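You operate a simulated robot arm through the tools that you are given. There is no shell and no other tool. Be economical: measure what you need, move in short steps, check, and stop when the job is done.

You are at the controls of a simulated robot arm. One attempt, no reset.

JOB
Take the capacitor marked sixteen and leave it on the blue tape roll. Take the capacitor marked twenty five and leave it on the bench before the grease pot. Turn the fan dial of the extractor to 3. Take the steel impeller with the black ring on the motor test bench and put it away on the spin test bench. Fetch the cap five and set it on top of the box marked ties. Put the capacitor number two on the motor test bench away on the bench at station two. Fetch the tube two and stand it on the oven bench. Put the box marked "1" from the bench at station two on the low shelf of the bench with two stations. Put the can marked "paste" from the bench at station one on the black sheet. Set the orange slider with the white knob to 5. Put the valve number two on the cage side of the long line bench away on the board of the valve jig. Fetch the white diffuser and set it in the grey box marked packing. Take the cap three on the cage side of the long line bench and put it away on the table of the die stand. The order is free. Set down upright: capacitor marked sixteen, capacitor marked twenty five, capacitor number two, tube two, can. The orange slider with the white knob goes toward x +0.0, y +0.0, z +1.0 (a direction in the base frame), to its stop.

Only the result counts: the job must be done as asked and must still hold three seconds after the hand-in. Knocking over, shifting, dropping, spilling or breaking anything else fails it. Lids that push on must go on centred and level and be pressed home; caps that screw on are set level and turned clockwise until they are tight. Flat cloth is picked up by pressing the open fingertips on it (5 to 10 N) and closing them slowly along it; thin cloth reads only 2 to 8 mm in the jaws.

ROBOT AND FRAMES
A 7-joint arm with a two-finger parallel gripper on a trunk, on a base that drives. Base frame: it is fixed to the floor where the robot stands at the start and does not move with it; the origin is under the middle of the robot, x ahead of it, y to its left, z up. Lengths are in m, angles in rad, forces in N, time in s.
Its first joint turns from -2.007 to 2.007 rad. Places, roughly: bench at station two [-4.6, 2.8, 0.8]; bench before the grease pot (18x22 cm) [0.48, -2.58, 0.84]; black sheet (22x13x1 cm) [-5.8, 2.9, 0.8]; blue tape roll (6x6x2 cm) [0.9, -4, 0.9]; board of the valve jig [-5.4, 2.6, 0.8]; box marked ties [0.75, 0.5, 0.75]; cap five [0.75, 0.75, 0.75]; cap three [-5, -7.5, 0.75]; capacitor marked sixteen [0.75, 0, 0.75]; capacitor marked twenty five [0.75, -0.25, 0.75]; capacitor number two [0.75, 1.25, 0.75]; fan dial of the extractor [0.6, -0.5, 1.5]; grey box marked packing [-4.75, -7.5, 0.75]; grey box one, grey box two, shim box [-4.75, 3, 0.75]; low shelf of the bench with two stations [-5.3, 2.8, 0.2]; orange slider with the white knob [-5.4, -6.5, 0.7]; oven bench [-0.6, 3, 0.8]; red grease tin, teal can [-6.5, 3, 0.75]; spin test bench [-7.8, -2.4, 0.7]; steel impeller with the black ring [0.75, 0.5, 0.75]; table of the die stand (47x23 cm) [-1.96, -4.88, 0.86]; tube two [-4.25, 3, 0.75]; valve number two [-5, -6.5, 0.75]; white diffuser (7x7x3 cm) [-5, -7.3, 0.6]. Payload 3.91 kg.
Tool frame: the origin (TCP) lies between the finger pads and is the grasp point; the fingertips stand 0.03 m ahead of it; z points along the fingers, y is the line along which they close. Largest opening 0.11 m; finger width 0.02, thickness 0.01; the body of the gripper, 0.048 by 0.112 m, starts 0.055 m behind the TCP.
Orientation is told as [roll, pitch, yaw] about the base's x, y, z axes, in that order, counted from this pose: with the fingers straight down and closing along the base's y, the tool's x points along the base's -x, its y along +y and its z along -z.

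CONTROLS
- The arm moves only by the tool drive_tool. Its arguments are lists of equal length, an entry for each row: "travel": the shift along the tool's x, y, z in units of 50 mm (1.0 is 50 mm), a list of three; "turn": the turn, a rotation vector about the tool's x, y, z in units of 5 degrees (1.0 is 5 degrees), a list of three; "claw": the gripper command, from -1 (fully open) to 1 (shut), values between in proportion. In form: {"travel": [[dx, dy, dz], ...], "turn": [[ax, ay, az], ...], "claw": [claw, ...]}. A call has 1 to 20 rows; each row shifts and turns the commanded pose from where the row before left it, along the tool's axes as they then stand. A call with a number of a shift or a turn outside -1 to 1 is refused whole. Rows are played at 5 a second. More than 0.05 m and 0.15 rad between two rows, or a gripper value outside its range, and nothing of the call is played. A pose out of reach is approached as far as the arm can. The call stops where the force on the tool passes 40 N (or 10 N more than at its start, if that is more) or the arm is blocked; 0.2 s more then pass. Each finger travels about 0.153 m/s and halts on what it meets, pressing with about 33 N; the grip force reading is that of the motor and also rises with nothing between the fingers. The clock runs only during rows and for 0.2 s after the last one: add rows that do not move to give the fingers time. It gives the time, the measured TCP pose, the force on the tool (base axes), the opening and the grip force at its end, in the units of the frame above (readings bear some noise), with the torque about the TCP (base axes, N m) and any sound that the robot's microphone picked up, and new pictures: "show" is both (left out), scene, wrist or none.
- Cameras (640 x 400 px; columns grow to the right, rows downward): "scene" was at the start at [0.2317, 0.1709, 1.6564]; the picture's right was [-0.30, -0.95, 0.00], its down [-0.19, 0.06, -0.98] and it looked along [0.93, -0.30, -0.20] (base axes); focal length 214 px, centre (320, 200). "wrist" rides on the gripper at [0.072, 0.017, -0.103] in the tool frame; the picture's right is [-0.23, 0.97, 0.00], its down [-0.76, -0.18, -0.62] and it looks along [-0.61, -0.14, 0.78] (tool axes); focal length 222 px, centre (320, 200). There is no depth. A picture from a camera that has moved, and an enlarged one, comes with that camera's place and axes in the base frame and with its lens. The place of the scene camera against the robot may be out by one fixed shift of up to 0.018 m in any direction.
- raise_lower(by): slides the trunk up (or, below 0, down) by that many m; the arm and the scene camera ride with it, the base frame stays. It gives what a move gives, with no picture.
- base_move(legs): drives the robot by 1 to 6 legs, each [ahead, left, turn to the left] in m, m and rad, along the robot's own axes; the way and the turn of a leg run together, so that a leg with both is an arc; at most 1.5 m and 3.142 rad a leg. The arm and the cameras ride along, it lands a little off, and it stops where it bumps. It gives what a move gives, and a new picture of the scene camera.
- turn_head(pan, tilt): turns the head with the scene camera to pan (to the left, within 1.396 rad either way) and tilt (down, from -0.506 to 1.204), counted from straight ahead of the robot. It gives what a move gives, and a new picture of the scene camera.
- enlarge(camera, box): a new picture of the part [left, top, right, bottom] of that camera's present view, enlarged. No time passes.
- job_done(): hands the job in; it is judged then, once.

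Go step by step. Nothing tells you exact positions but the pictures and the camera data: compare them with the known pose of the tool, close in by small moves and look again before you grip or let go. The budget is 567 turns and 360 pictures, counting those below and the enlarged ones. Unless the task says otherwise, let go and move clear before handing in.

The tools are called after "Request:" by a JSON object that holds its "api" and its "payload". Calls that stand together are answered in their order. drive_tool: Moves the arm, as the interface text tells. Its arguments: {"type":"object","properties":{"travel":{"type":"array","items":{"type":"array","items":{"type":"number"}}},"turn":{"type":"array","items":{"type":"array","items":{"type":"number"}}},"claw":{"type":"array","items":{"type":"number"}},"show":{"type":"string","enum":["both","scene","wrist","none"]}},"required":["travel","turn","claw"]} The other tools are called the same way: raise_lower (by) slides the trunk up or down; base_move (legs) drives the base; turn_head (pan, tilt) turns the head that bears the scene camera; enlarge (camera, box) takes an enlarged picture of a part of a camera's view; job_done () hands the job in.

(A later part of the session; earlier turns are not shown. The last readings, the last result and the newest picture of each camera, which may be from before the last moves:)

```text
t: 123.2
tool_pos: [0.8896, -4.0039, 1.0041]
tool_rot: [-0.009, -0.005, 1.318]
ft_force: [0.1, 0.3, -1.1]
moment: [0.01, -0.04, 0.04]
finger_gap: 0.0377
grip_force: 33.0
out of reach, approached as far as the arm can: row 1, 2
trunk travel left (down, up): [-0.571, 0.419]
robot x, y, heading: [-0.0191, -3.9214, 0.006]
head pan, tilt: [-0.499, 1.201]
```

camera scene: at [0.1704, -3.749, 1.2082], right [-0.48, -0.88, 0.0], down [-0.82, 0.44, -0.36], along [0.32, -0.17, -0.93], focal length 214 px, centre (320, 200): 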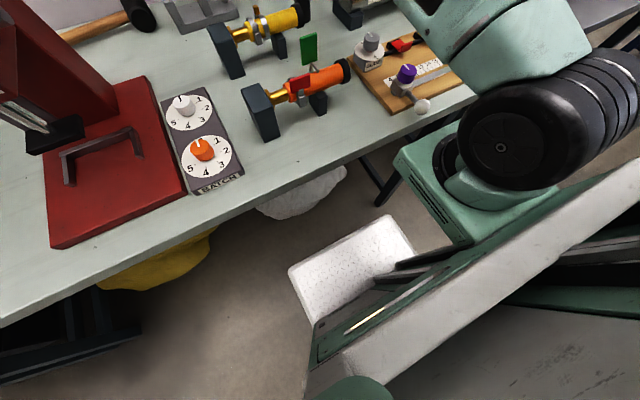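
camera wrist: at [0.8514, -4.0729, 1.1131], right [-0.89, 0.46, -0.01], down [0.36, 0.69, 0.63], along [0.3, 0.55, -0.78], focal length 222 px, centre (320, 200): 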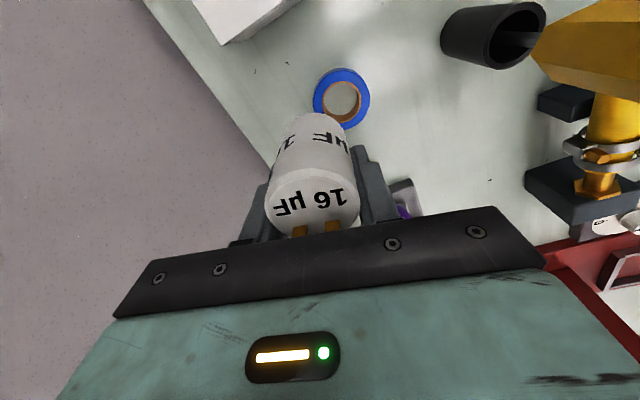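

Request:
{"api": "drive_tool", "payload": {"travel": [[0.24, 0.96, 0], [0, 0, 0]], "turn": [[0, 0, 0], [0, 0, 0]], "claw": [1, 1], "show": "wrist"}}

```text
t: 123.8
tool_pos: [0.8853, -4.0018, 1.0159]
tool_rot: [-0.009, -0.003, 1.318]
ft_force: [0.8, 0.6, -0.7]
moment: [0.01, 0.02, 0.03]
finger_gap: 0.0378
grip_force: 33.2
out of reach, approached as far as the arm can: row 1
trunk travel left (down, up): [-0.571, 0.419]
robot x, y, heading: [-0.0199, -3.9232, 0.006]
head pan, tilt: [-0.499, 1.201]
camera wrist: at [0.8499, -4.068, 1.1175], right [-0.89, 0.46, -0.01], down [0.36, 0.69, 0.63], along [0.3, 0.55, -0.78], focal length 222 px, centre (320, 200)
```

wrist: 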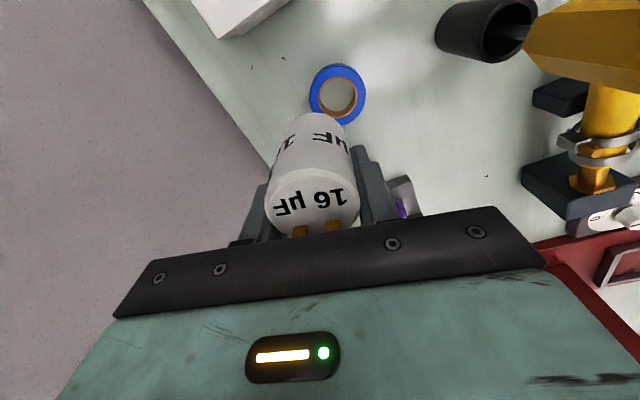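

Request:
{"api": "drive_tool", "payload": {"travel": [[0.22, 0.38, 0], [0, 0, 0.8]], "turn": [[0, 0, 0], [0, 0, 0]], "claw": [1, 1], "show": "wrist"}}

```text
t: 124.5
tool_pos: [0.8964, -4.0013, 0.9817]
tool_rot: [-0.011, -0.004, 1.318]
ft_force: [0.7, -0.9, -0.1]
moment: [0.0, -0.04, -0.01]
finger_gap: 0.0376
grip_force: 33.1
out of reach, approached as far as the arm can: row 1, 2
trunk travel left (down, up): [-0.571, 0.419]
robot x, y, heading: [-0.0229, -3.9258, 0.002]
head pan, tilt: [-0.499, 1.201]
camera wrist: at [0.8599, -4.0682, 1.0837], right [-0.89, 0.46, -0.01], down [0.36, 0.69, 0.63], along [0.3, 0.55, -0.78], focal length 222 px, centre (320, 200)
```

wrist: 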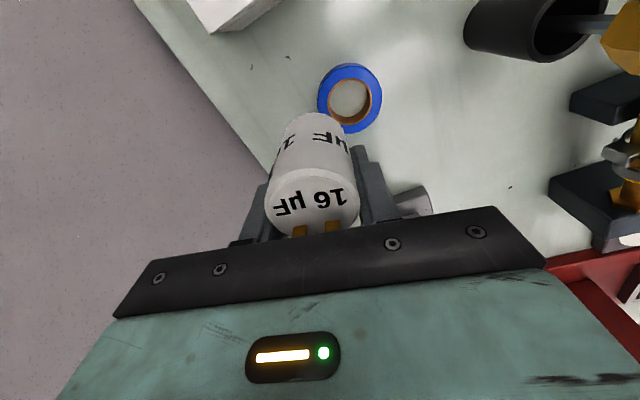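

Request:
{"api": "drive_tool", "payload": {"travel": [[0.24, 0.95, 0], [0, 0, 0]], "turn": [[0, 0, 0], [0, 0, 0]], "claw": [1, 1], "show": "none"}}

```text
t: 125.0
tool_pos: [0.8943, -4.0012, 0.9886]
tool_rot: [-0.009, -0.003, 1.319]
ft_force: [-0.2, 0.4, -1.9]
moment: [0.06, 0.0, -0.02]
finger_gap: 0.0377
grip_force: 33.3
out of reach, approached as far as the arm can: row 1
trunk travel left (down, up): [-0.571, 0.419]
robot x, y, heading: [-0.0204, -3.9256, 0.005]
head pan, tilt: [-0.499, 1.201]
```

Request:
{"api": "drive_tool", "payload": {"travel": [[0, 0, -1], [0, 0, -1], [0, 0, 0]], "turn": [[0, 0, 0], [0, 0, 0], [0, 0, 0]], "claw": [1, 1, 1], "show": "none"}}

```text
t: 125.8
tool_pos: [0.8683, -4.0069, 1.0681]
tool_rot: [-0.01, -0.003, 1.315]
ft_force: [0.2, -0.4, -1.4]
moment: [0.01, -0.01, -0.01]
finger_gap: 0.0376
grip_force: 32.6
out of reach, approached as far as the arm can: row 1, 2
trunk travel left (down, up): [-0.571, 0.419]
robot x, y, heading: [-0.0227, -3.9259, 0.006]
head pan, tilt: [-0.499, 1.201]
```

Request:
{"api": "drive_tool", "payload": {"travel": [[0.24, 0.95, 0], [0.24, 0.95, 0], [0, 0, 0]], "turn": [[0, 0, 0], [0, 0, 0], [0, 0, 0]], "claw": [1, 1, 1], "show": "scene"}}

```text
t: 126.7
tool_pos: [0.7708, -4.0073, 1.0655]
tool_rot: [-0.013, -0.003, 1.316]
ft_force: [0.4, -0.7, -1.4]
moment: [-0.01, -0.03, 0.0]
finger_gap: 0.0379
grip_force: 32.5
trunk travel left (down, up): [-0.571, 0.419]
robot x, y, heading: [-0.0233, -3.9217, 0.003]
head pan, tilt: [-0.499, 1.201]
camera scene: at [0.1708, -3.749, 1.2081], right [-0.48, -0.88, 0.0], down [-0.82, 0.44, -0.36], along [0.32, -0.17, -0.93], focal length 214 px, centre (320, 200)
```

scene: 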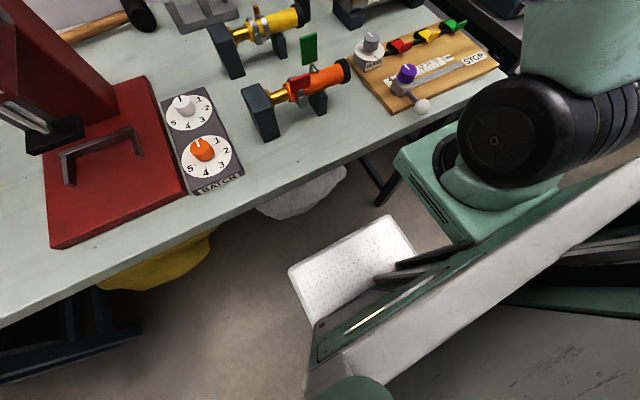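

Request:
{"api": "drive_tool", "payload": {"travel": [[-0.23, -0.9, 0], [-0.22, -0.88, 0], [0, 0, 0]], "turn": [[0, 0, 0], [0, 0, 0], [0, 0, 0]], "claw": [1, 1, 1], "show": "none"}}

```text
t: 127.5
tool_pos: [0.8616, -4.006, 1.0676]
tool_rot: [-0.009, -0.002, 1.318]
ft_force: [-0.9, 0.1, -0.7]
moment: [0.01, -0.02, -0.01]
finger_gap: 0.0375
grip_force: 33.3
trunk travel left (down, up): [-0.571, 0.419]
robot x, y, heading: [-0.021, -3.9198, 0.002]
head pan, tilt: [-0.499, 1.201]
```

Now straight down over the roll in steps.

Request:
{"api": "drive_tool", "payload": {"travel": [[0, 0, 0.8], [0, 0, 0.8], [0, 0, 0.4]], "turn": [[0, 0, 0], [0, 0, 0], [0, 0, 0]], "claw": [1, 1, 1], "show": "wrist"}}

```text
t: 128.2
tool_pos: [0.8642, -4.0071, 0.9678]
tool_rot: [-0.012, -0.004, 1.318]
ft_force: [0.0, 0.1, -0.2]
moment: [-0.01, -0.04, -0.02]
finger_gap: 0.0376
grip_force: 33.5
trunk travel left (down, up): [-0.571, 0.419]
robot x, y, heading: [-0.0218, -3.9255, -0.0]
head pan, tilt: [-0.499, 1.201]
camera wrist: at [0.8286, -4.0721, 1.0695], right [-0.89, 0.46, -0.01], down [0.36, 0.69, 0.63], along [0.3, 0.55, -0.78], focal length 222 px, centre (320, 200)
```

wrist: 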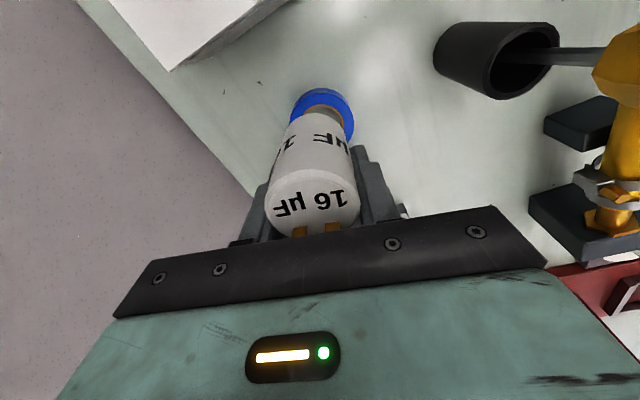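

Request:
{"api": "drive_tool", "payload": {"travel": [[0.11, 0.03, 0], [0, 0, 0.3], [0, 0, 0]], "turn": [[0, 0, 0], [0, 0, 0], [0, 0, 0]], "claw": [1, 1, 1], "show": "wrist"}}

```text
t: 129.1
tool_pos: [0.8603, -4.0111, 0.9531]
tool_rot: [-0.012, -0.004, 1.318]
ft_force: [-0.1, 0.2, 0.2]
moment: [0.03, 0.01, 0.02]
finger_gap: 0.0381
grip_force: 33.2
trunk travel left (down, up): [-0.571, 0.419]
robot x, y, heading: [-0.0191, -3.9229, 0.004]
head pan, tilt: [-0.499, 1.201]
camera wrist: at [0.8244, -4.0776, 1.0546], right [-0.89, 0.46, -0.01], down [0.36, 0.69, 0.63], along [0.3, 0.55, -0.78], focal length 222 px, centre (320, 200)
```

wrist: 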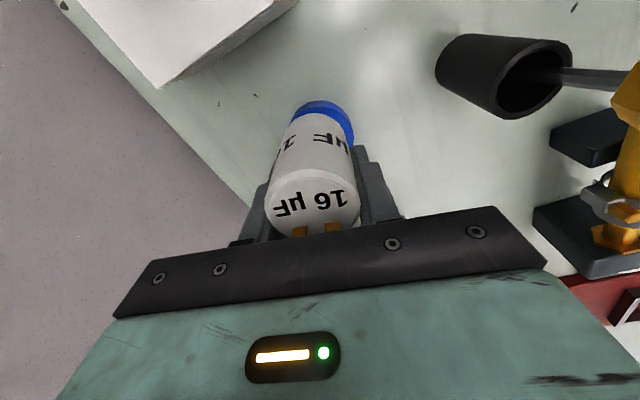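

Request:
{"api": "drive_tool", "payload": {"travel": [[0, 0.07, 0.15], [0, 0, 0.1], [0, 0, 0.1], [0, 0, 0.06], [0, 0, 0.06]], "turn": [[0, 0, 0], [0, 0, 0], [0, 0, 0], [0, 0, 0], [0, 0, 0]], "claw": [1, 1, 1, 1, 1], "show": "wrist"}}

```text
t: 130.2
tool_pos: [0.8575, -4.0114, 0.9301]
tool_rot: [-0.011, -0.004, 1.318]
ft_force: [0.5, -0.2, -0.9]
moment: [0.01, -0.03, -0.03]
finger_gap: 0.0379
grip_force: 32.8
trunk travel left (down, up): [-0.571, 0.419]
robot x, y, heading: [-0.0214, -3.9238, 0.003]
head pan, tilt: [-0.499, 1.201]
camera wrist: at [0.822, -4.0775, 1.031], right [-0.89, 0.46, -0.01], down [0.36, 0.69, 0.63], along [0.3, 0.55, -0.78], focal length 222 px, centre (320, 200)
```

wrist: 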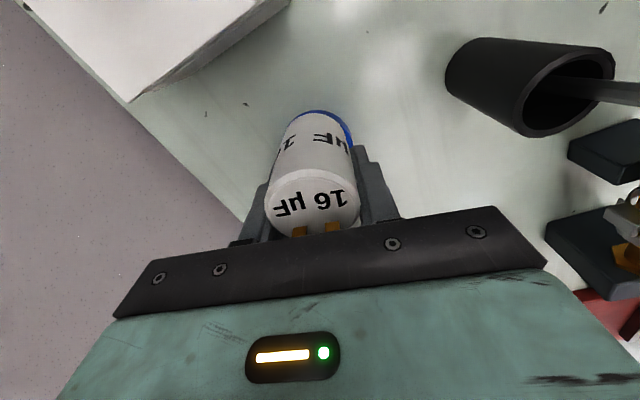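

Request:
{"api": "drive_tool", "payload": {"travel": [[0.03, 0.08, 0.08], [0, 0, 0.08], [0, 0, 0.06], [0, 0, 0.06], [0, 0, 0.06], [0, 0, 0.06]], "turn": [[0, 0, 0], [0, 0, 0], [0, 0, 0], [0, 0, 0], [0, 0, 0], [0, 0, 0]], "claw": [1, 1, 1, 1, 1, 1], "show": "wrist"}}

```text
t: 131.7
tool_pos: [0.854, -4.0109, 0.9083]
tool_rot: [-0.014, -0.005, 1.317]
ft_force: [-0.6, -0.9, -1.7]
moment: [0.02, 0.01, 0.02]
finger_gap: 0.0377
grip_force: 32.8
trunk travel left (down, up): [-0.571, 0.419]
robot x, y, heading: [-0.0203, -3.9221, 0.004]
head pan, tilt: [-0.499, 1.201]
camera wrist: at [0.8169, -4.0776, 1.0108], right [-0.89, 0.46, -0.01], down [0.36, 0.69, 0.63], along [0.3, 0.55, -0.78], focal length 222 px, centre (320, 200)
```

wrist: 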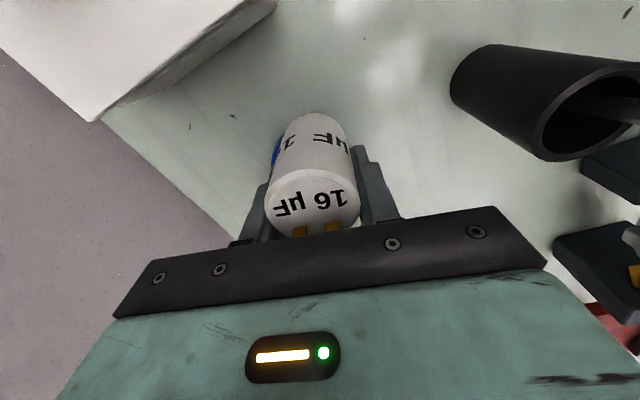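

Request:
{"api": "drive_tool", "payload": {"travel": [[0, 0, -0.2], [-0.16, -0.21, 0], [0, 0, 0]], "turn": [[0, 0, 0], [0, 0, 0], [0, 0, 0]], "claw": [1, 1, 1], "show": "none"}}

Request:
{"api": "enlarge", "payload": {"camera": "wrist", "box": [240, 80, 400, 180]}}

```text
t: 132.4
tool_pos: [0.8645, -4.0072, 0.9199]
tool_rot: [-0.014, -0.005, 1.318]
ft_force: [0.2, 0.3, -1.9]
moment: [0.02, -0.01, 0.01]
finger_gap: 0.0378
grip_force: 34.0
trunk travel left (down, up): [-0.571, 0.419]
robot x, y, heading: [-0.0203, -3.9189, 0.002]
head pan, tilt: [-0.499, 1.201]
```

```text
4.00 times, centred on (320, 130) of wrist
camera zoom: at [0.8286, -4.0731, 1.0207], right [-0.89, 0.46, -0.01], down [0.36, 0.69, 0.63], along [0.3, 0.55, -0.78], focal length 888 px, centre (320, 480)
```

zoom: 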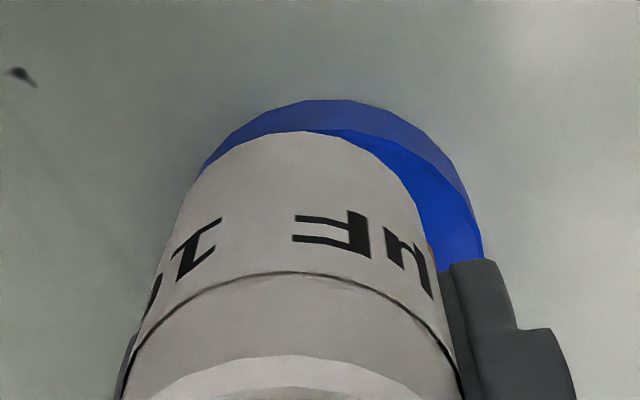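

Request:
{"api": "drive_tool", "payload": {"travel": [[-0.25, 0.07, 0], [0, 0, 0]], "turn": [[0, 0, 0], [0, 0, 0]], "claw": [1, 1], "show": "none"}}

Request:
{"api": "enlarge", "payload": {"camera": "wrist", "box": [240, 80, 400, 180]}}

```text
t: 133.1
tool_pos: [0.8645, -3.9945, 0.9201]
tool_rot: [-0.011, -0.002, 1.315]
ft_force: [-0.5, 0.5, -0.9]
moment: [-0.01, -0.02, -0.01]
finger_gap: 0.0376
grip_force: 33.5
trunk travel left (down, up): [-0.571, 0.419]
robot x, y, heading: [-0.0208, -3.9234, 0.001]
head pan, tilt: [-0.499, 1.201]
```

```text
4.00 times, centred on (320, 130) of wrist
camera zoom: at [0.8286, -4.06, 1.0206], right [-0.89, 0.46, -0.01], down [0.36, 0.69, 0.63], along [0.3, 0.55, -0.78], focal length 888 px, centre (320, 480)
```

zoom: 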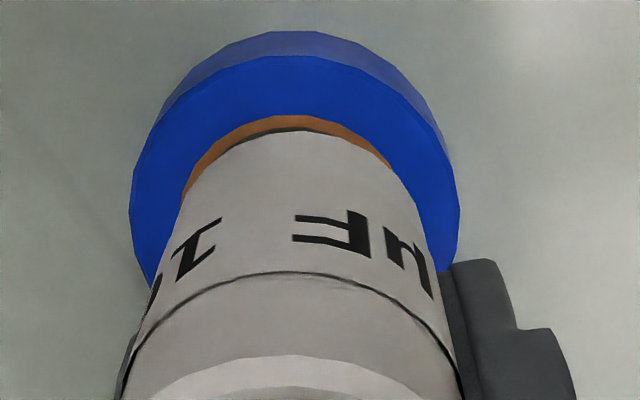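

Request:
{"api": "drive_tool", "payload": {"travel": [[0, 0, 0.2], [0, 0, 0.1], [0, 0, 0.06], [0, 0, 0.06], [0, 0, 0.06], [0, 0, 0.06], [0, 0, 0.06], [0, 0, 0.06]], "turn": [[0, 0, 0], [0, 0, 0], [0, 0, 0], [0, 0, 0], [0, 0, 0], [0, 0, 0], [0, 0, 0], [0, 0, 0]], "claw": [1, 1, 1, 1, 1, 1, 1, 1], "show": "none"}}

Request:
{"api": "enlarge", "payload": {"camera": "wrist", "box": [240, 80, 400, 180]}}

```text
t: 134.6
tool_pos: [0.8672, -3.9937, 0.8999]
tool_rot: [-0.023, -0.009, 1.317]
ft_force: [-1.1, -0.8, 17.5]
moment: [0.0, 0.37, 0.02]
finger_gap: 0.0376
grip_force: 33.4
trunk travel left (down, up): [-0.571, 0.419]
robot x, y, heading: [-0.0233, -3.9233, 0.007]
head pan, tilt: [-0.499, 1.201]
stopped in row 7: the force on the tool passed its limit (the readings are from after the stop); the commanded pose is now the measured one
```

```text
4.00 times, centred on (320, 130) of wrist
camera zoom: at [0.8293, -4.0596, 1.0002], right [-0.89, 0.46, -0.02], down [0.35, 0.69, 0.63], along [0.31, 0.55, -0.77], focal length 888 px, centre (320, 480)
```

zoom: 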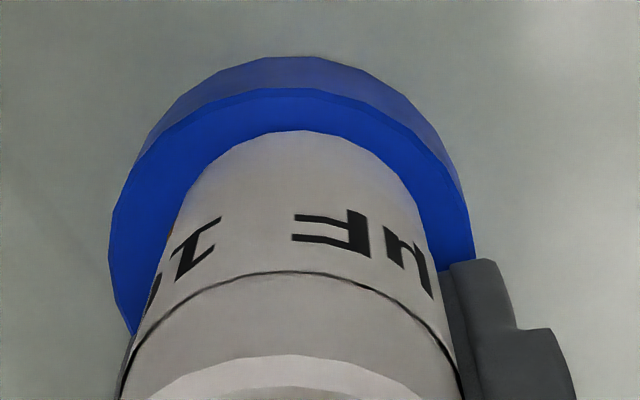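

Request:
{"api": "drive_tool", "payload": {"travel": [[0, 0, -0.03], [0, 0, 0], [0, 0, 0], [0, 0, -0.5], [0, 0, -1], [0, 0, -1], [0, 0, -1]], "turn": [[0, 0, 0], [0, 0, 0], [0, 0, 0], [0, 0, 0], [0, 0, 0], [0, 0, 0], [0, 0, 0]], "claw": [1, 0.3, 0, 0, 0, 0, 0], "show": "wrist"}}

```text
t: 136.2
tool_pos: [0.864, -3.9934, 1.0725]
tool_rot: [-0.016, -0.006, 1.315]
ft_force: [0.0, -0.5, -0.4]
moment: [0.03, -0.01, -0.02]
finger_gap: 0.0549
grip_force: 0.1
trunk travel left (down, up): [-0.571, 0.419]
robot x, y, heading: [-0.02, -3.9214, 0.004]
head pan, tilt: [-0.499, 1.201]
camera wrist: at [0.8271, -4.0598, 1.1741], right [-0.89, 0.46, -0.01], down [0.35, 0.69, 0.63], along [0.3, 0.55, -0.78], focal length 222 px, centre (320, 200)
```

wrist: 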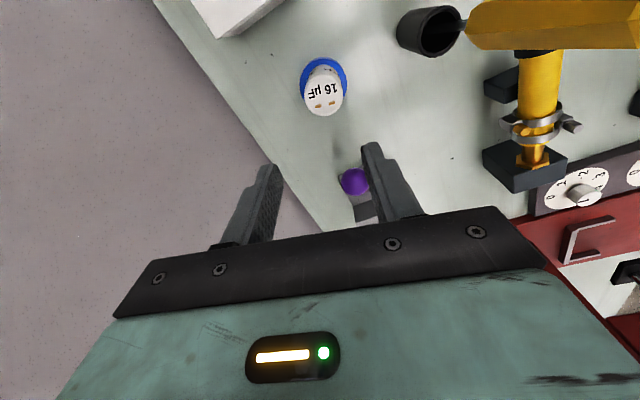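

Capacitor 16 stands on the roll. I raise the trunk and back off.

Request:
{"api": "raise_lower", "payload": {"by": 0.2}}

Request:
{"api": "base_move", "payload": {"legs": [[-0.5, 0, 0]]}}

Request:
{"api": "turn_head", "payload": {"pan": 0.0, "tilt": 0.5}}

Request:
{"api": "drive_tool", "payload": {"travel": [[0, 0, 0], [0, 0, 0], [0, 0, 0], [0, 0, 0], [0, 0, 0], [0, 0, 0], [0, 0, 0], [0, 0, 0], [0, 0, 0], [0, 0, 0], [0, 0, 0], [0, 0, 0], [0, 0, 0], [0, 0, 0], [0, 0, 0]], "turn": [[0, 0, 1], [0, 0, 1], [0, 0, 1], [0, 0, 1], [0, 0, 1], [0, 0, 1], [0, 0, 1], [0, 0, 1], [0, 0, 1], [0, 0, 1], [0, 0, 1], [0, 0, 1], [0, 0, 1], [0, 0, 1], [0, 0, 1]], "claw": [-1, -1, -1, -1, -1, -1, -1, -1, -1, -1, -1, -1, -1, -1, -1], "show": "none"}}

Request:
{"api": "drive_tool", "payload": {"travel": [[1, 0, 0], [1, 0, 0], [1, 0, 0], [1, 0, 0], [1, 0, 0], [1, 0, 0], [1, 0, 0]], "turn": [[0, 0, 0], [0, 0, 0], [0, 0, 0], [0, 0, 0], [0, 0, 0], [0, 0, 0], [0, 0, 0]], "claw": [-1, -1, -1, -1, -1, -1, -1], "show": "none"}}

```text
t: 138.3
tool_pos: [0.8641, -3.9937, 1.2726]
tool_rot: [-0.016, -0.006, 1.315]
ft_force: [-1.0, -0.3, 0.1]
moment: [-0.02, -0.02, 0.0]
finger_gap: 0.0548
grip_force: 0.1
trunk travel left (down, up): [-0.771, 0.219]
robot x, y, heading: [-0.0215, -3.919, 0.0]
head pan, tilt: [-0.499, 1.201]
```

```text
t: 141.3
tool_pos: [0.3607, -3.9983, 1.2726]
tool_rot: [-0.016, -0.006, 1.312]
ft_force: [-0.7, -0.5, 0.2]
moment: [-0.01, 0.0, 0.01]
finger_gap: 0.055
grip_force: 0.1
trunk travel left (down, up): [-0.771, 0.219]
robot x, y, heading: [-0.5214, -3.9232, -0.001]
head pan, tilt: [-0.499, 1.201]
camera scene: at [-0.3316, -3.7506, 1.4081], right [-0.48, -0.88, 0.0], down [-0.82, 0.45, -0.36], along [0.32, -0.17, -0.93], focal length 214 px, centre (320, 200)
```

scene: 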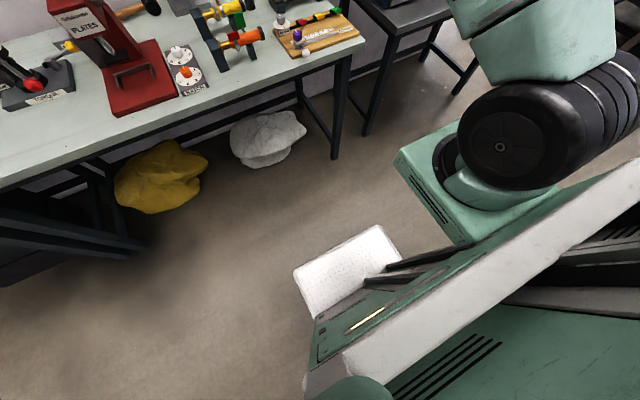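

```text
t: 142.4
tool_pos: [0.3626, -3.9979, 1.2723]
tool_rot: [-0.017, -0.006, 1.312]
ft_force: [-0.4, -0.7, -0.2]
moment: [0.0, -0.02, 0.0]
finger_gap: 0.0551
grip_force: 0.1
trunk travel left (down, up): [-0.771, 0.219]
robot x, y, heading: [-0.5257, -3.9206, 0.004]
head pan, tilt: [0.0, 0.499]
camera scene: at [-0.2897, -3.7239, 1.4617], right [0.0, -1.0, 0.0], down [-0.48, 0.0, -0.88], along [0.88, 0.0, -0.48], focal length 214 px, centre (320, 200)
```

scene: 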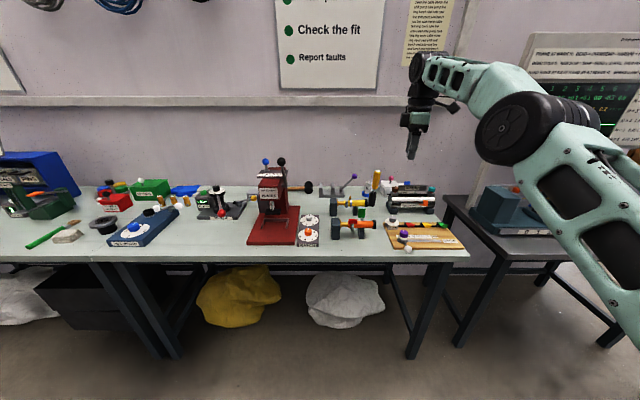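

```text
t: 145.6
tool_pos: [0.3616, -3.9972, 1.2734]
tool_rot: [0.0, -0.016, 0.001]
ft_force: [0.2, -0.4, 0.1]
moment: [0.03, -0.01, 0.02]
finger_gap: 0.1098
grip_force: 0.0
trunk travel left (down, up): [-0.771, 0.219]
robot x, y, heading: [-0.5239, -3.9212, -0.003]
head pan, tilt: [0.0, 0.499]
```

```text
t: 147.2
tool_pos: [0.0134, -3.998, 1.2636]
tool_rot: [-0.001, -0.017, 0.003]
ft_force: [0.4, 0.5, 0.1]
moment: [0.0, 0.05, -0.01]
finger_gap: 0.11
grip_force: 0.1
trunk travel left (down, up): [-0.771, 0.219]
robot x, y, heading: [-0.5227, -3.92, -0.003]
head pan, tilt: [0.0, 0.499]
```

Request:
{"api": "base_move", "payload": {"legs": [[0, 1.25, 0], [0, 1.25, 0], [0, 1.22, 0]]}}

```text
t: 165.3
tool_pos: [0.0206, -0.2407, 1.264]
tool_rot: [0.0, -0.018, 0.003]
ft_force: [0.0, 0.6, 0.4]
moment: [0.01, 0.02, -0.02]
finger_gap: 0.1102
grip_force: 0.1
trunk travel left (down, up): [-0.771, 0.219]
robot x, y, heading: [-0.5138, -0.1675, 0.002]
head pan, tilt: [0.0, 0.499]
camera scene: at [-0.281, 0.0321, 1.4618], right [0.0, -1.0, 0.0], down [-0.48, 0.0, -0.88], along [0.88, 0.0, -0.48], focal length 214 px, centre (320, 200)
```

scene: 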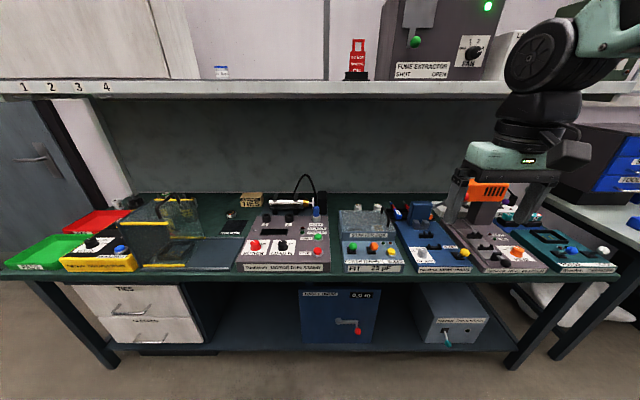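

Request:
{"api": "raise_lower", "payload": {"by": -0.27}}

Request:
{"api": "base_move", "payload": {"legs": [[0.51, 0, 0]]}}

Request:
{"api": "drive_tool", "payload": {"travel": [[-1, 0.4, 0], [-1, 0.3, 0], [-1, 0.4, 0], [-0.8, 0, 0]], "turn": [[0, 0, 0], [0, 0, 0], [0, 0, 0], [0, 0, 0]], "claw": [-0.3, -0.3, -0.3, -0.3], "show": "wrist"}}

```text
t: 168.1
tool_pos: [0.0208, -0.2416, 0.9955]
tool_rot: [-0.001, -0.017, 0.003]
ft_force: [0.3, 0.1, 0.1]
moment: [-0.02, 0.0, 0.01]
finger_gap: 0.1099
grip_force: 0.2
trunk travel left (down, up): [-0.501, 0.489]
robot x, y, heading: [-0.5174, -0.1678, 0.002]
head pan, tilt: [0.0, 0.499]
```

```text
t: 171.1
tool_pos: [0.5248, -0.244, 0.9949]
tool_rot: [0.001, -0.018, 0.0]
ft_force: [-0.9, 0.8, 0.6]
moment: [-0.02, -0.01, 0.0]
finger_gap: 0.1098
grip_force: 0.1
trunk travel left (down, up): [-0.501, 0.489]
robot x, y, heading: [-0.0095, -0.1675, 0.001]
head pan, tilt: [0.0, 0.499]
stopped in leg 1: the robot was blocked; the commanded pose is now the measured one
camera scene: at [0.2234, 0.0305, 1.1917], right [0.0, -1.0, 0.0], down [-0.48, 0.0, -0.88], along [0.88, 0.0, -0.48], focal length 214 px, centre (320, 200)
```

scene: 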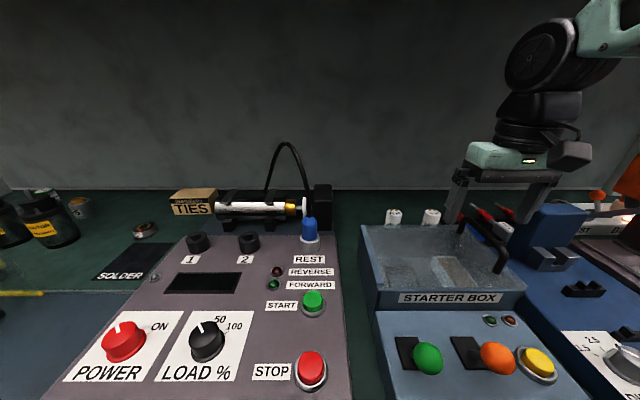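

```text
refused: row 1 steps farther than a row can; nothing moved
```

Request:
{"api": "raise_lower", "payload": {"by": -0.04}}

Request:
{"api": "drive_tool", "payload": {"travel": [[-0.9, 0.3, 0], [-0.9, 0.3, 0], [-0.9, 0.4, 0], [-0.9, 0.1, 0]], "turn": [[0, 0, 0], [0, 0, 0], [0, 0, 0], [0, 0, 0]], "claw": [-0.3, -0.3, -0.3, -0.3], "show": "wrist"}}

```text
t: 171.9
tool_pos: [0.5247, -0.2442, 0.9544]
tool_rot: [0.001, -0.021, -0.001]
ft_force: [0.5, 0.9, -0.3]
moment: [0.0, -0.03, 0.02]
finger_gap: 0.11
grip_force: 0.1
trunk travel left (down, up): [-0.461, 0.529]
robot x, y, heading: [-0.0106, -0.1642, -0.006]
head pan, tilt: [0.0, 0.499]
```

```text
t: 172.9
tool_pos: [0.7031, -0.1904, 0.9589]
tool_rot: [0.001, -0.021, 0.002]
ft_force: [-0.4, -0.6, -0.4]
moment: [-0.02, 0.03, -0.01]
finger_gap: 0.0715
grip_force: 0.0
trunk travel left (down, up): [-0.461, 0.529]
robot x, y, heading: [-0.0087, -0.1698, -0.002]
head pan, tilt: [0.0, 0.499]
camera wrist: at [0.6288, -0.1724, 1.0603], right [0.23, 0.97, 0.0], down [0.75, -0.18, 0.64], along [0.62, -0.14, -0.77], focal length 222 px, centre (320, 200)
```

wrist: 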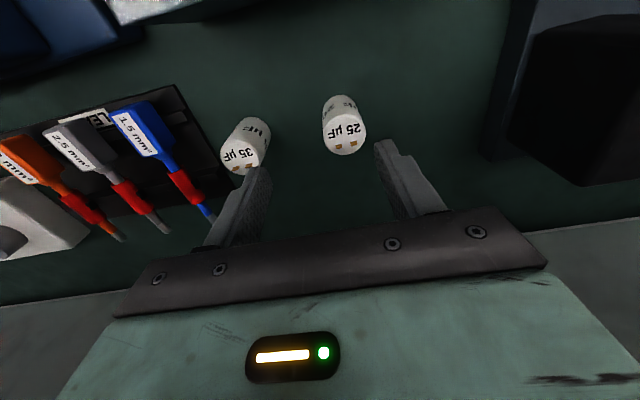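

Request:
{"api": "drive_tool", "payload": {"travel": [[-0.54, 0.47, 0], [0, 0, 0.8], [0, 0, 0.8], [0, 0, 0]], "turn": [[0, 0, 0], [0, 0, 0], [0, 0, 0], [0, 0, 0]], "claw": [-0.3, -0.3, -0.3, -0.3], "show": "wrist"}}

```text
t: 173.9
tool_pos: [0.732, -0.167, 0.8796]
tool_rot: [-0.001, -0.02, 0.001]
ft_force: [0.7, -0.2, -0.1]
moment: [-0.01, -0.01, 0.0]
finger_gap: 0.0714
grip_force: 0.1
trunk travel left (down, up): [-0.461, 0.529]
robot x, y, heading: [-0.0078, -0.1658, -0.001]
head pan, tilt: [0.0, 0.499]
camera wrist: at [0.6568, -0.1499, 0.9796], right [0.23, 0.97, 0.01], down [0.75, -0.18, 0.64], along [0.62, -0.14, -0.77], focal length 222 px, centre (320, 200)
```

wrist: 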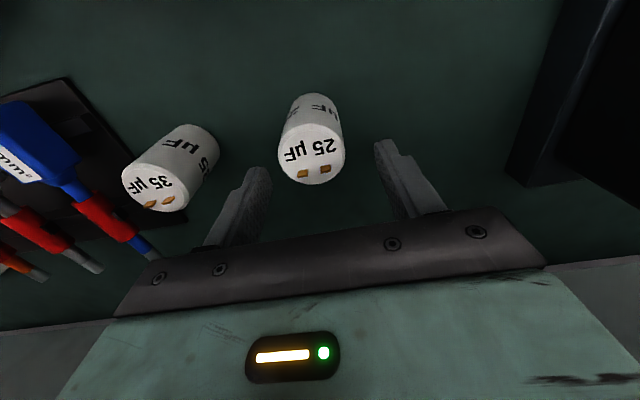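

Request:
{"api": "drive_tool", "payload": {"travel": [[0.06, -0.06, 0.4], [0, 0, 0.44], [0, 0, 0], [0, 0, 0], [0, 0, 0]], "turn": [[0, 0, 0], [0, 0, 0], [0, 0, 0], [0, 0, 0], [0, 0, 0]], "claw": [-0.3, -0.3, 1, 1, 1], "show": "none"}}

Request:
{"api": "drive_tool", "payload": {"travel": [[0, 0, -0.5], [0, 0, -1], [0, 0, -1]], "turn": [[0, 0, 0], [0, 0, 0], [0, 0, 0]], "claw": [1, 1, 1], "show": "wrist"}}

```text
t: 175.2
tool_pos: [0.7306, -0.1699, 0.838]
tool_rot: [0.0, -0.021, 0.001]
ft_force: [-0.5, 0.9, 0.4]
moment: [0.03, -0.04, 0.0]
finger_gap: 0.0389
grip_force: 32.9
trunk travel left (down, up): [-0.461, 0.529]
robot x, y, heading: [-0.0113, -0.1684, -0.006]
head pan, tilt: [0.0, 0.499]
```

```text
t: 175.9
tool_pos: [0.7275, -0.1693, 0.9622]
tool_rot: [0.0, -0.019, 0.001]
ft_force: [-0.2, 0.2, -0.8]
moment: [0.01, 0.03, 0.0]
finger_gap: 0.0388
grip_force: 32.9
trunk travel left (down, up): [-0.461, 0.529]
robot x, y, heading: [-0.0111, -0.1686, -0.0]
head pan, tilt: [0.0, 0.499]
camera wrist: at [0.6525, -0.1525, 1.0635], right [0.23, 0.97, 0.0], down [0.75, -0.18, 0.64], along [0.62, -0.14, -0.77], focal length 222 px, centre (320, 200)
```

wrist: 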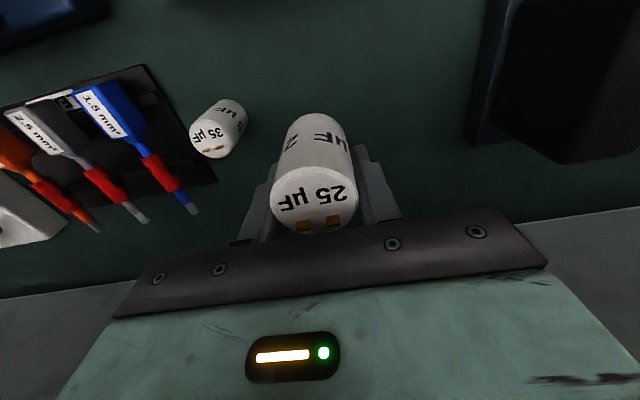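

Request:
{"api": "drive_tool", "payload": {"travel": [[0, 0, -0.6], [1, 0, 0], [1, 0, 0], [1, 0, 0], [1, 0, 0], [1, 0, 0]], "turn": [[0, 0, 0], [0, 0, 0], [0, 0, 0], [0, 0, 0], [0, 0, 0], [0, 0, 0]], "claw": [1, 1, 1, 1, 1, 1], "show": "none"}}

Request:
{"api": "base_move", "payload": {"legs": [[-0.55, 0, 0], [0, -1.2, 0], [0, -1.2, 0]]}}

Request:
{"api": "turn_head", "payload": {"pan": 0.0, "tilt": 0.5}}

```text
t: 177.3
tool_pos: [0.4776, -0.1687, 0.9886]
tool_rot: [-0.001, -0.021, 0.0]
ft_force: [0.6, -0.8, -0.1]
moment: [0.01, 0.0, -0.01]
finger_gap: 0.0391
grip_force: 33.2
trunk travel left (down, up): [-0.461, 0.529]
robot x, y, heading: [-0.0081, -0.1657, -0.002]
head pan, tilt: [0.0, 0.499]
```

```text
t: 191.8
tool_pos: [-0.1394, -2.5606, 0.9865]
tool_rot: [-0.001, -0.017, -0.04]
ft_force: [-0.4, 0.4, -1.2]
moment: [0.02, -0.04, 0.02]
finger_gap: 0.039
grip_force: 33.4
trunk travel left (down, up): [-0.461, 0.529]
robot x, y, heading: [-0.6286, -2.5365, -0.045]
head pan, tilt: [0.0, 0.499]
camera scene: at [-0.386, -2.3507, 1.1518], right [-0.04, -1.0, 0.0], down [-0.48, 0.02, -0.88], along [0.88, -0.04, -0.48], focal length 214 px, centre (320, 200)
```

scene: 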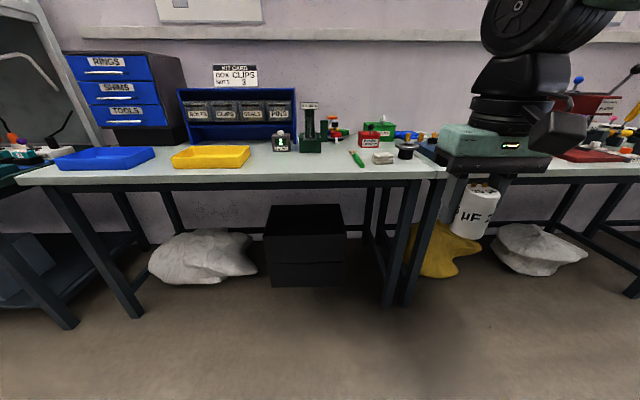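

```text
t: 192.4
tool_pos: [-0.139, -2.5616, 0.9889]
tool_rot: [0.001, -0.019, -0.041]
ft_force: [-0.5, 0.5, -1.4]
moment: [0.01, -0.02, 0.02]
finger_gap: 0.0386
grip_force: 33.1
trunk travel left (down, up): [-0.461, 0.529]
robot x, y, heading: [-0.6299, -2.5444, -0.043]
head pan, tilt: [0.0, 0.499]
camera scene: at [-0.386, -2.3507, 1.1518], right [-0.04, -1.0, 0.0], down [-0.48, 0.02, -0.88], along [0.88, -0.04, -0.48], focal length 214 px, centre (320, 200)
```

scene: 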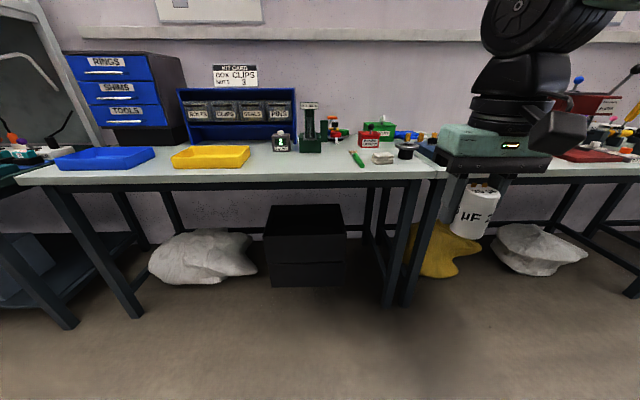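

Request:
{"api": "raise_lower", "payload": {"by": 0.25}}

Request:
{"api": "base_move", "payload": {"legs": [[0.3, 0, 0.043]]}}

Request:
{"api": "turn_head", "payload": {"pan": -0.2, "tilt": 0.65}}

Request:
{"api": "enlarge", "payload": {"camera": "scene", "box": [200, 100, 440, 250]}}

```text
t: 195.0
tool_pos: [-0.1395, -2.5603, 1.2381]
tool_rot: [-0.003, -0.018, -0.04]
ft_force: [0.7, -0.1, -1.7]
moment: [0.0, -0.02, 0.01]
finger_gap: 0.0386
grip_force: 33.0
trunk travel left (down, up): [-0.711, 0.279]
robot x, y, heading: [-0.6265, -2.5394, -0.042]
head pan, tilt: [0.0, 0.499]
```

```text
t: 197.0
tool_pos: [0.163, -2.5468, 1.2378]
tool_rot: [0.002, -0.017, 0.001]
ft_force: [-1.2, -0.6, -0.9]
moment: [0.01, 0.01, 0.0]
finger_gap: 0.0384
grip_force: 32.8
trunk travel left (down, up): [-0.711, 0.279]
robot x, y, heading: [-0.3279, -2.5444, -0.007]
head pan, tilt: [0.0, 0.499]
camera scene: at [-0.0934, -2.3476, 1.4018], right [0.0, -1.0, 0.0], down [-0.48, 0.0, -0.88], along [0.88, 0.0, -0.48], focal length 214 px, centre (320, 200)
```

scene: 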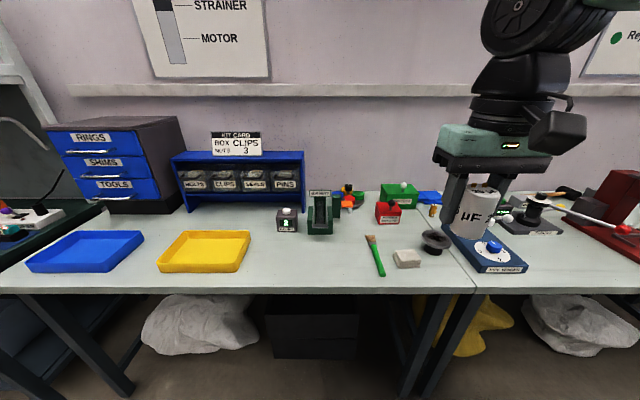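

```text
t: 197.7
tool_pos: [0.1623, -2.5475, 1.2376]
tool_rot: [0.0, -0.02, 0.002]
ft_force: [-0.6, -0.4, -1.1]
moment: [-0.01, 0.0, 0.0]
finger_gap: 0.0387
grip_force: 32.8
trunk travel left (down, up): [-0.711, 0.279]
robot x, y, heading: [-0.3274, -2.5424, 0.006]
head pan, tilt: [-0.201, 0.649]
camera scene: at [-0.0993, -2.3648, 1.3885], right [-0.2, -0.98, 0.0], down [-0.59, 0.12, -0.8], along [0.78, -0.16, -0.6], focal length 214 px, centre (320, 200)
```

scene: 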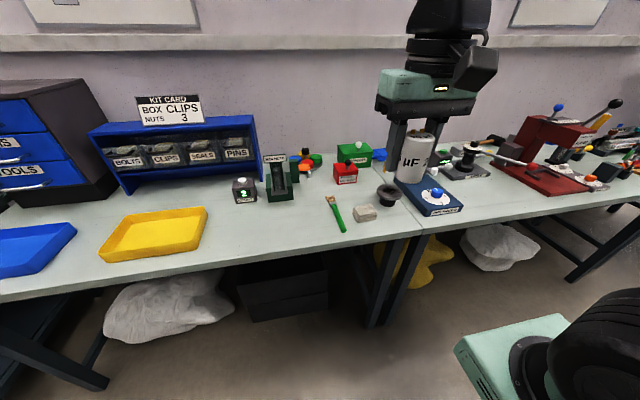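

```text
2.67 times, centred on (320, 175) of scene
camera zoom: at [-0.0993, -2.3648, 1.3885], right [-0.2, -0.98, 0.0], down [-0.59, 0.12, -0.8], along [0.78, -0.16, -0.6], focal length 572 px, centre (320, 267)
```

zoom: 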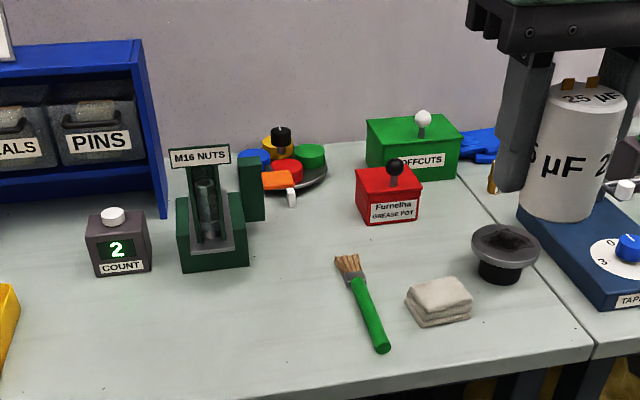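

The red box is the grease pot; the zone around (0.48,-2.58) holds a brush and a cloth. I'll put capacitor 25 just left of the brush, with the tool yawed so that the fingers open along x.

Request:
{"api": "base_move", "payload": {"legs": [[0.12, 0, 0]]}}

Request:
{"api": "raise_lower", "payload": {"by": -0.18}}

Request:
{"api": "drive_tool", "payload": {"travel": [[-1, 0.1, 0], [-1, 0.1, 0], [-1, 0.1, 0], [-0.9, 0.1, 0], [0, 0, 0], [0, 0, 0], [0, 0, 0], [0, 0, 0], [0, 0, 0], [0, 0, 0], [0, 0, 0], [0, 0, 0], [0, 0, 0], [0, 0, 0], [0, 0, 0], [0, 0, 0], [0, 0, 0], [0, 0, 0], [0, 0, 0]], "turn": [[0, 0, 0], [0, 0, 0], [0, 0, 0], [0, 0, 0], [0, 0, -1], [0, 0, -1], [0, 0, -1], [0, 0, -1], [0, 0, -1], [0, 0, -1], [0, 0, -1], [0, 0, -1], [0, 0, -1], [0, 0, -1], [0, 0, -1], [0, 0, -1], [0, 0, -1], [0, 0, -1], [0, 0, -1]], "claw": [1, 1, 1, 1, 1, 1, 1, 1, 1, 1, 1, 1, 1, 1, 1, 1, 1, 1, 1], "show": "wrist"}}

```text
t: 199.0
tool_pos: [0.2805, -2.5485, 1.2369]
tool_rot: [0.001, -0.016, 0.002]
ft_force: [-0.1, 0.1, -0.6]
moment: [-0.02, -0.02, 0.02]
finger_gap: 0.0382
grip_force: 33.1
trunk travel left (down, up): [-0.711, 0.279]
robot x, y, heading: [-0.2088, -2.5461, -0.011]
head pan, tilt: [-0.201, 0.649]
camera scene: at [0.02, -2.3658, 1.3885], right [-0.2, -0.98, 0.0], down [-0.59, 0.12, -0.8], along [0.78, -0.16, -0.6], focal length 214 px, centre (320, 200)
```

scene: 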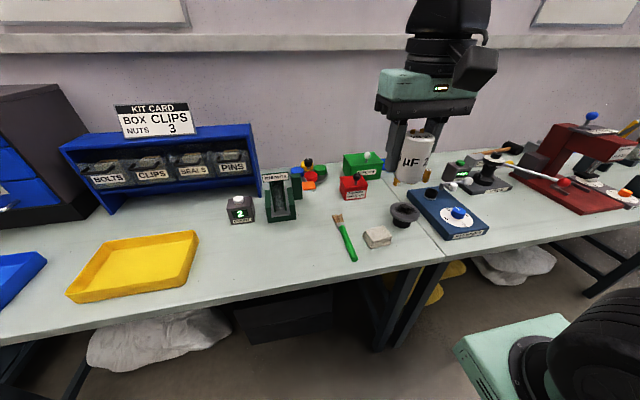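

```text
t: 201.0
tool_pos: [0.2805, -2.5484, 1.0569]
tool_rot: [0.0, -0.017, 0.0]
ft_force: [-0.3, -0.5, -0.3]
moment: [-0.01, 0.01, 0.01]
finger_gap: 0.0383
grip_force: 33.2
trunk travel left (down, up): [-0.531, 0.459]
robot x, y, heading: [-0.2093, -2.5434, -0.011]
head pan, tilt: [-0.201, 0.649]
```

```text
refused: row 1 steps farther than a row can; nothing moved
```

Request:
{"api": "drive_tool", "payload": {"travel": [[-0.98, 0.1, 0], [-0.98, 0.1, 0], [-0.98, 0.1, 0], [-0.98, 0.1, 0], [0, 0, 0], [0, 0, 0], [0, 0, 0], [0, 0, 0], [0, 0, 0], [0, 0, 0], [0, 0, 0], [0, 0, 0], [0, 0, 0], [0, 0, 0], [0, 0, 0], [0, 0, 0], [0, 0, 0], [0, 0, 0], [0, 0, 0]], "turn": [[0, 0, 0], [0, 0, 0], [0, 0, 0], [0, 0, 0], [0, 0, -1], [0, 0, -1], [0, 0, -1], [0, 0, -1], [0, 0, -1], [0, 0, -1], [0, 0, -1], [0, 0, -1], [0, 0, -1], [0, 0, -1], [0, 0, -1], [0, 0, -1], [0, 0, -1], [0, 0, -1], [0, 0, -1]], "claw": [1, 1, 1, 1, 1, 1, 1, 1, 1, 1, 1, 1, 1, 1, 1, 1, 1, 1, 1], "show": "wrist"}}

```text
t: 205.0
tool_pos: [0.4761, -2.5299, 1.0608]
tool_rot: [-0.016, -0.004, 1.31]
ft_force: [0.0, -0.3, -0.2]
moment: [0.0, -0.02, -0.01]
finger_gap: 0.0382
grip_force: 32.9
trunk travel left (down, up): [-0.531, 0.459]
robot x, y, heading: [-0.2055, -2.5443, 0.001]
head pan, tilt: [-0.201, 0.649]
camera wrist: at [0.439, -2.5953, 1.1625], right [-0.88, 0.47, -0.02], down [0.36, 0.69, 0.63], along [0.31, 0.55, -0.78], focal length 222 px, centre (320, 200)
```

wrist: 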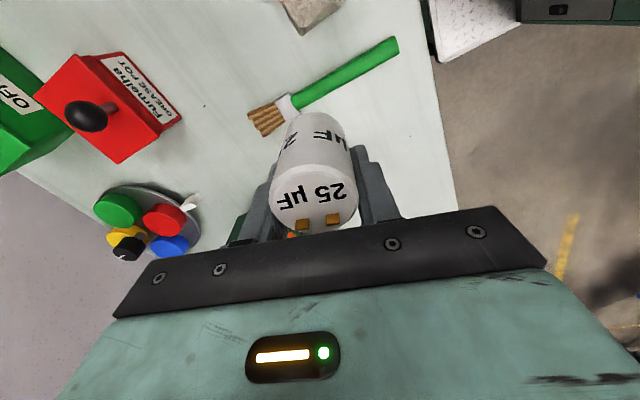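

Request:
{"api": "drive_tool", "payload": {"travel": [[0.5, -0.85, 0], [0.5, -0.85, 0], [0, 0, 0.9], [0, 0, 0.9]], "turn": [[0, 0, 0], [0, 0, 0], [0, 0, 0], [0, 0, 0]], "claw": [1, 1, 1, 1], "show": "wrist"}}

```text
t: 206.0
tool_pos: [0.5492, -2.6008, 0.9752]
tool_rot: [-0.02, -0.006, 1.31]
ft_force: [0.0, -0.3, -0.9]
moment: [-0.01, -0.05, -0.01]
finger_gap: 0.0383
grip_force: 33.0
trunk travel left (down, up): [-0.531, 0.459]
robot x, y, heading: [-0.207, -2.5527, -0.004]
head pan, tilt: [-0.201, 0.649]
camera wrist: at [0.511, -2.6665, 1.0762], right [-0.88, 0.47, -0.02], down [0.36, 0.69, 0.63], along [0.31, 0.55, -0.78], focal length 222 px, centre (320, 200)
```

wrist: 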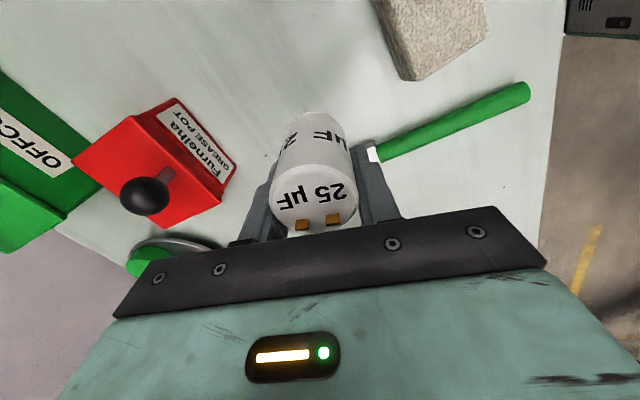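

Request:
{"api": "drive_tool", "payload": {"travel": [[0, 0, 0.8], [0, 0, 0.6], [0, 0, 0.1], [0, 0, 0.1], [0, 0, 0.08], [0, 0, 0.08], [0, 0, 0.08], [0, 0, 0.08], [0, 0, 0.08]], "turn": [[0, 0, 0], [0, 0, 0], [0, 0, 0], [0, 0, 0], [0, 0, 0], [0, 0, 0], [0, 0, 0], [0, 0, 0], [0, 0, 0]], "claw": [1, 1, 1, 1, 1, 1, 1, 1, 1], "show": "wrist"}}

```text
t: 207.9
tool_pos: [0.551, -2.5966, 0.8802]
tool_rot: [-0.026, -0.008, 1.308]
ft_force: [-9.9, 0.0, 17.2]
moment: [-0.08, 0.73, 0.0]
finger_gap: 0.0369
grip_force: 32.7
trunk travel left (down, up): [-0.531, 0.459]
robot x, y, heading: [-0.2139, -2.5476, 0.001]
head pan, tilt: [-0.201, 0.649]
stopped in row 9: the force on the tool passed its limit (the readings are from after the stop); the commanded pose is now the measured one
camera wrist: at [0.5121, -2.6642, 0.9816], right [-0.88, 0.47, -0.02], down [0.35, 0.69, 0.63], along [0.32, 0.55, -0.77], focal length 222 px, centre (320, 200)
```

wrist: 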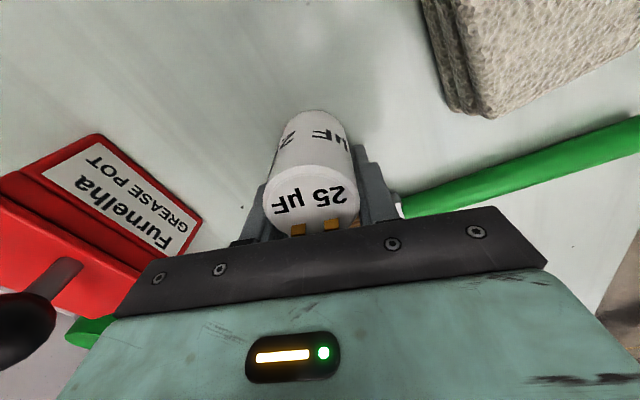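

Request:
{"api": "drive_tool", "payload": {"travel": [[0, 0, -0.06], [0, 0, 0], [0, 0, 0], [0, 0, 0], [0, 0, -0.6], [0, 0, -1], [0, 0, -1], [0, 0, -1]], "turn": [[0, 0, 0], [0, 0, 0], [0, 0, 0], [0, 0, 0], [0, 0, 0], [0, 0, 0], [0, 0, 0], [0, 0, 0]], "claw": [1, 0.35, 0.1, 0.1, 0.1, 0.1, 0.1, 0.1], "show": "wrist"}}

```text
t: 209.7
tool_pos: [0.5446, -2.5981, 1.0642]
tool_rot: [-0.025, -0.009, 1.308]
ft_force: [0.2, 0.1, 0.0]
moment: [-0.01, 0.01, 0.0]
finger_gap: 0.0495
grip_force: 0.0
trunk travel left (down, up): [-0.531, 0.459]
robot x, y, heading: [-0.2072, -2.5495, -0.005]
head pan, tilt: [-0.201, 0.649]
camera wrist: at [0.5081, -2.665, 1.1644], right [-0.88, 0.47, -0.02], down [0.35, 0.69, 0.63], along [0.31, 0.55, -0.77], focal length 222 px, centre (320, 200)
```

wrist: 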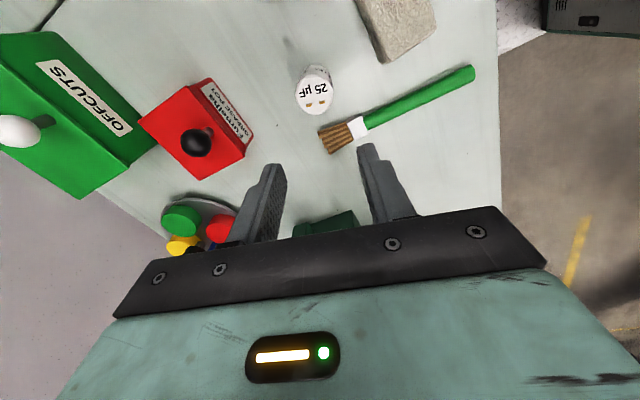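

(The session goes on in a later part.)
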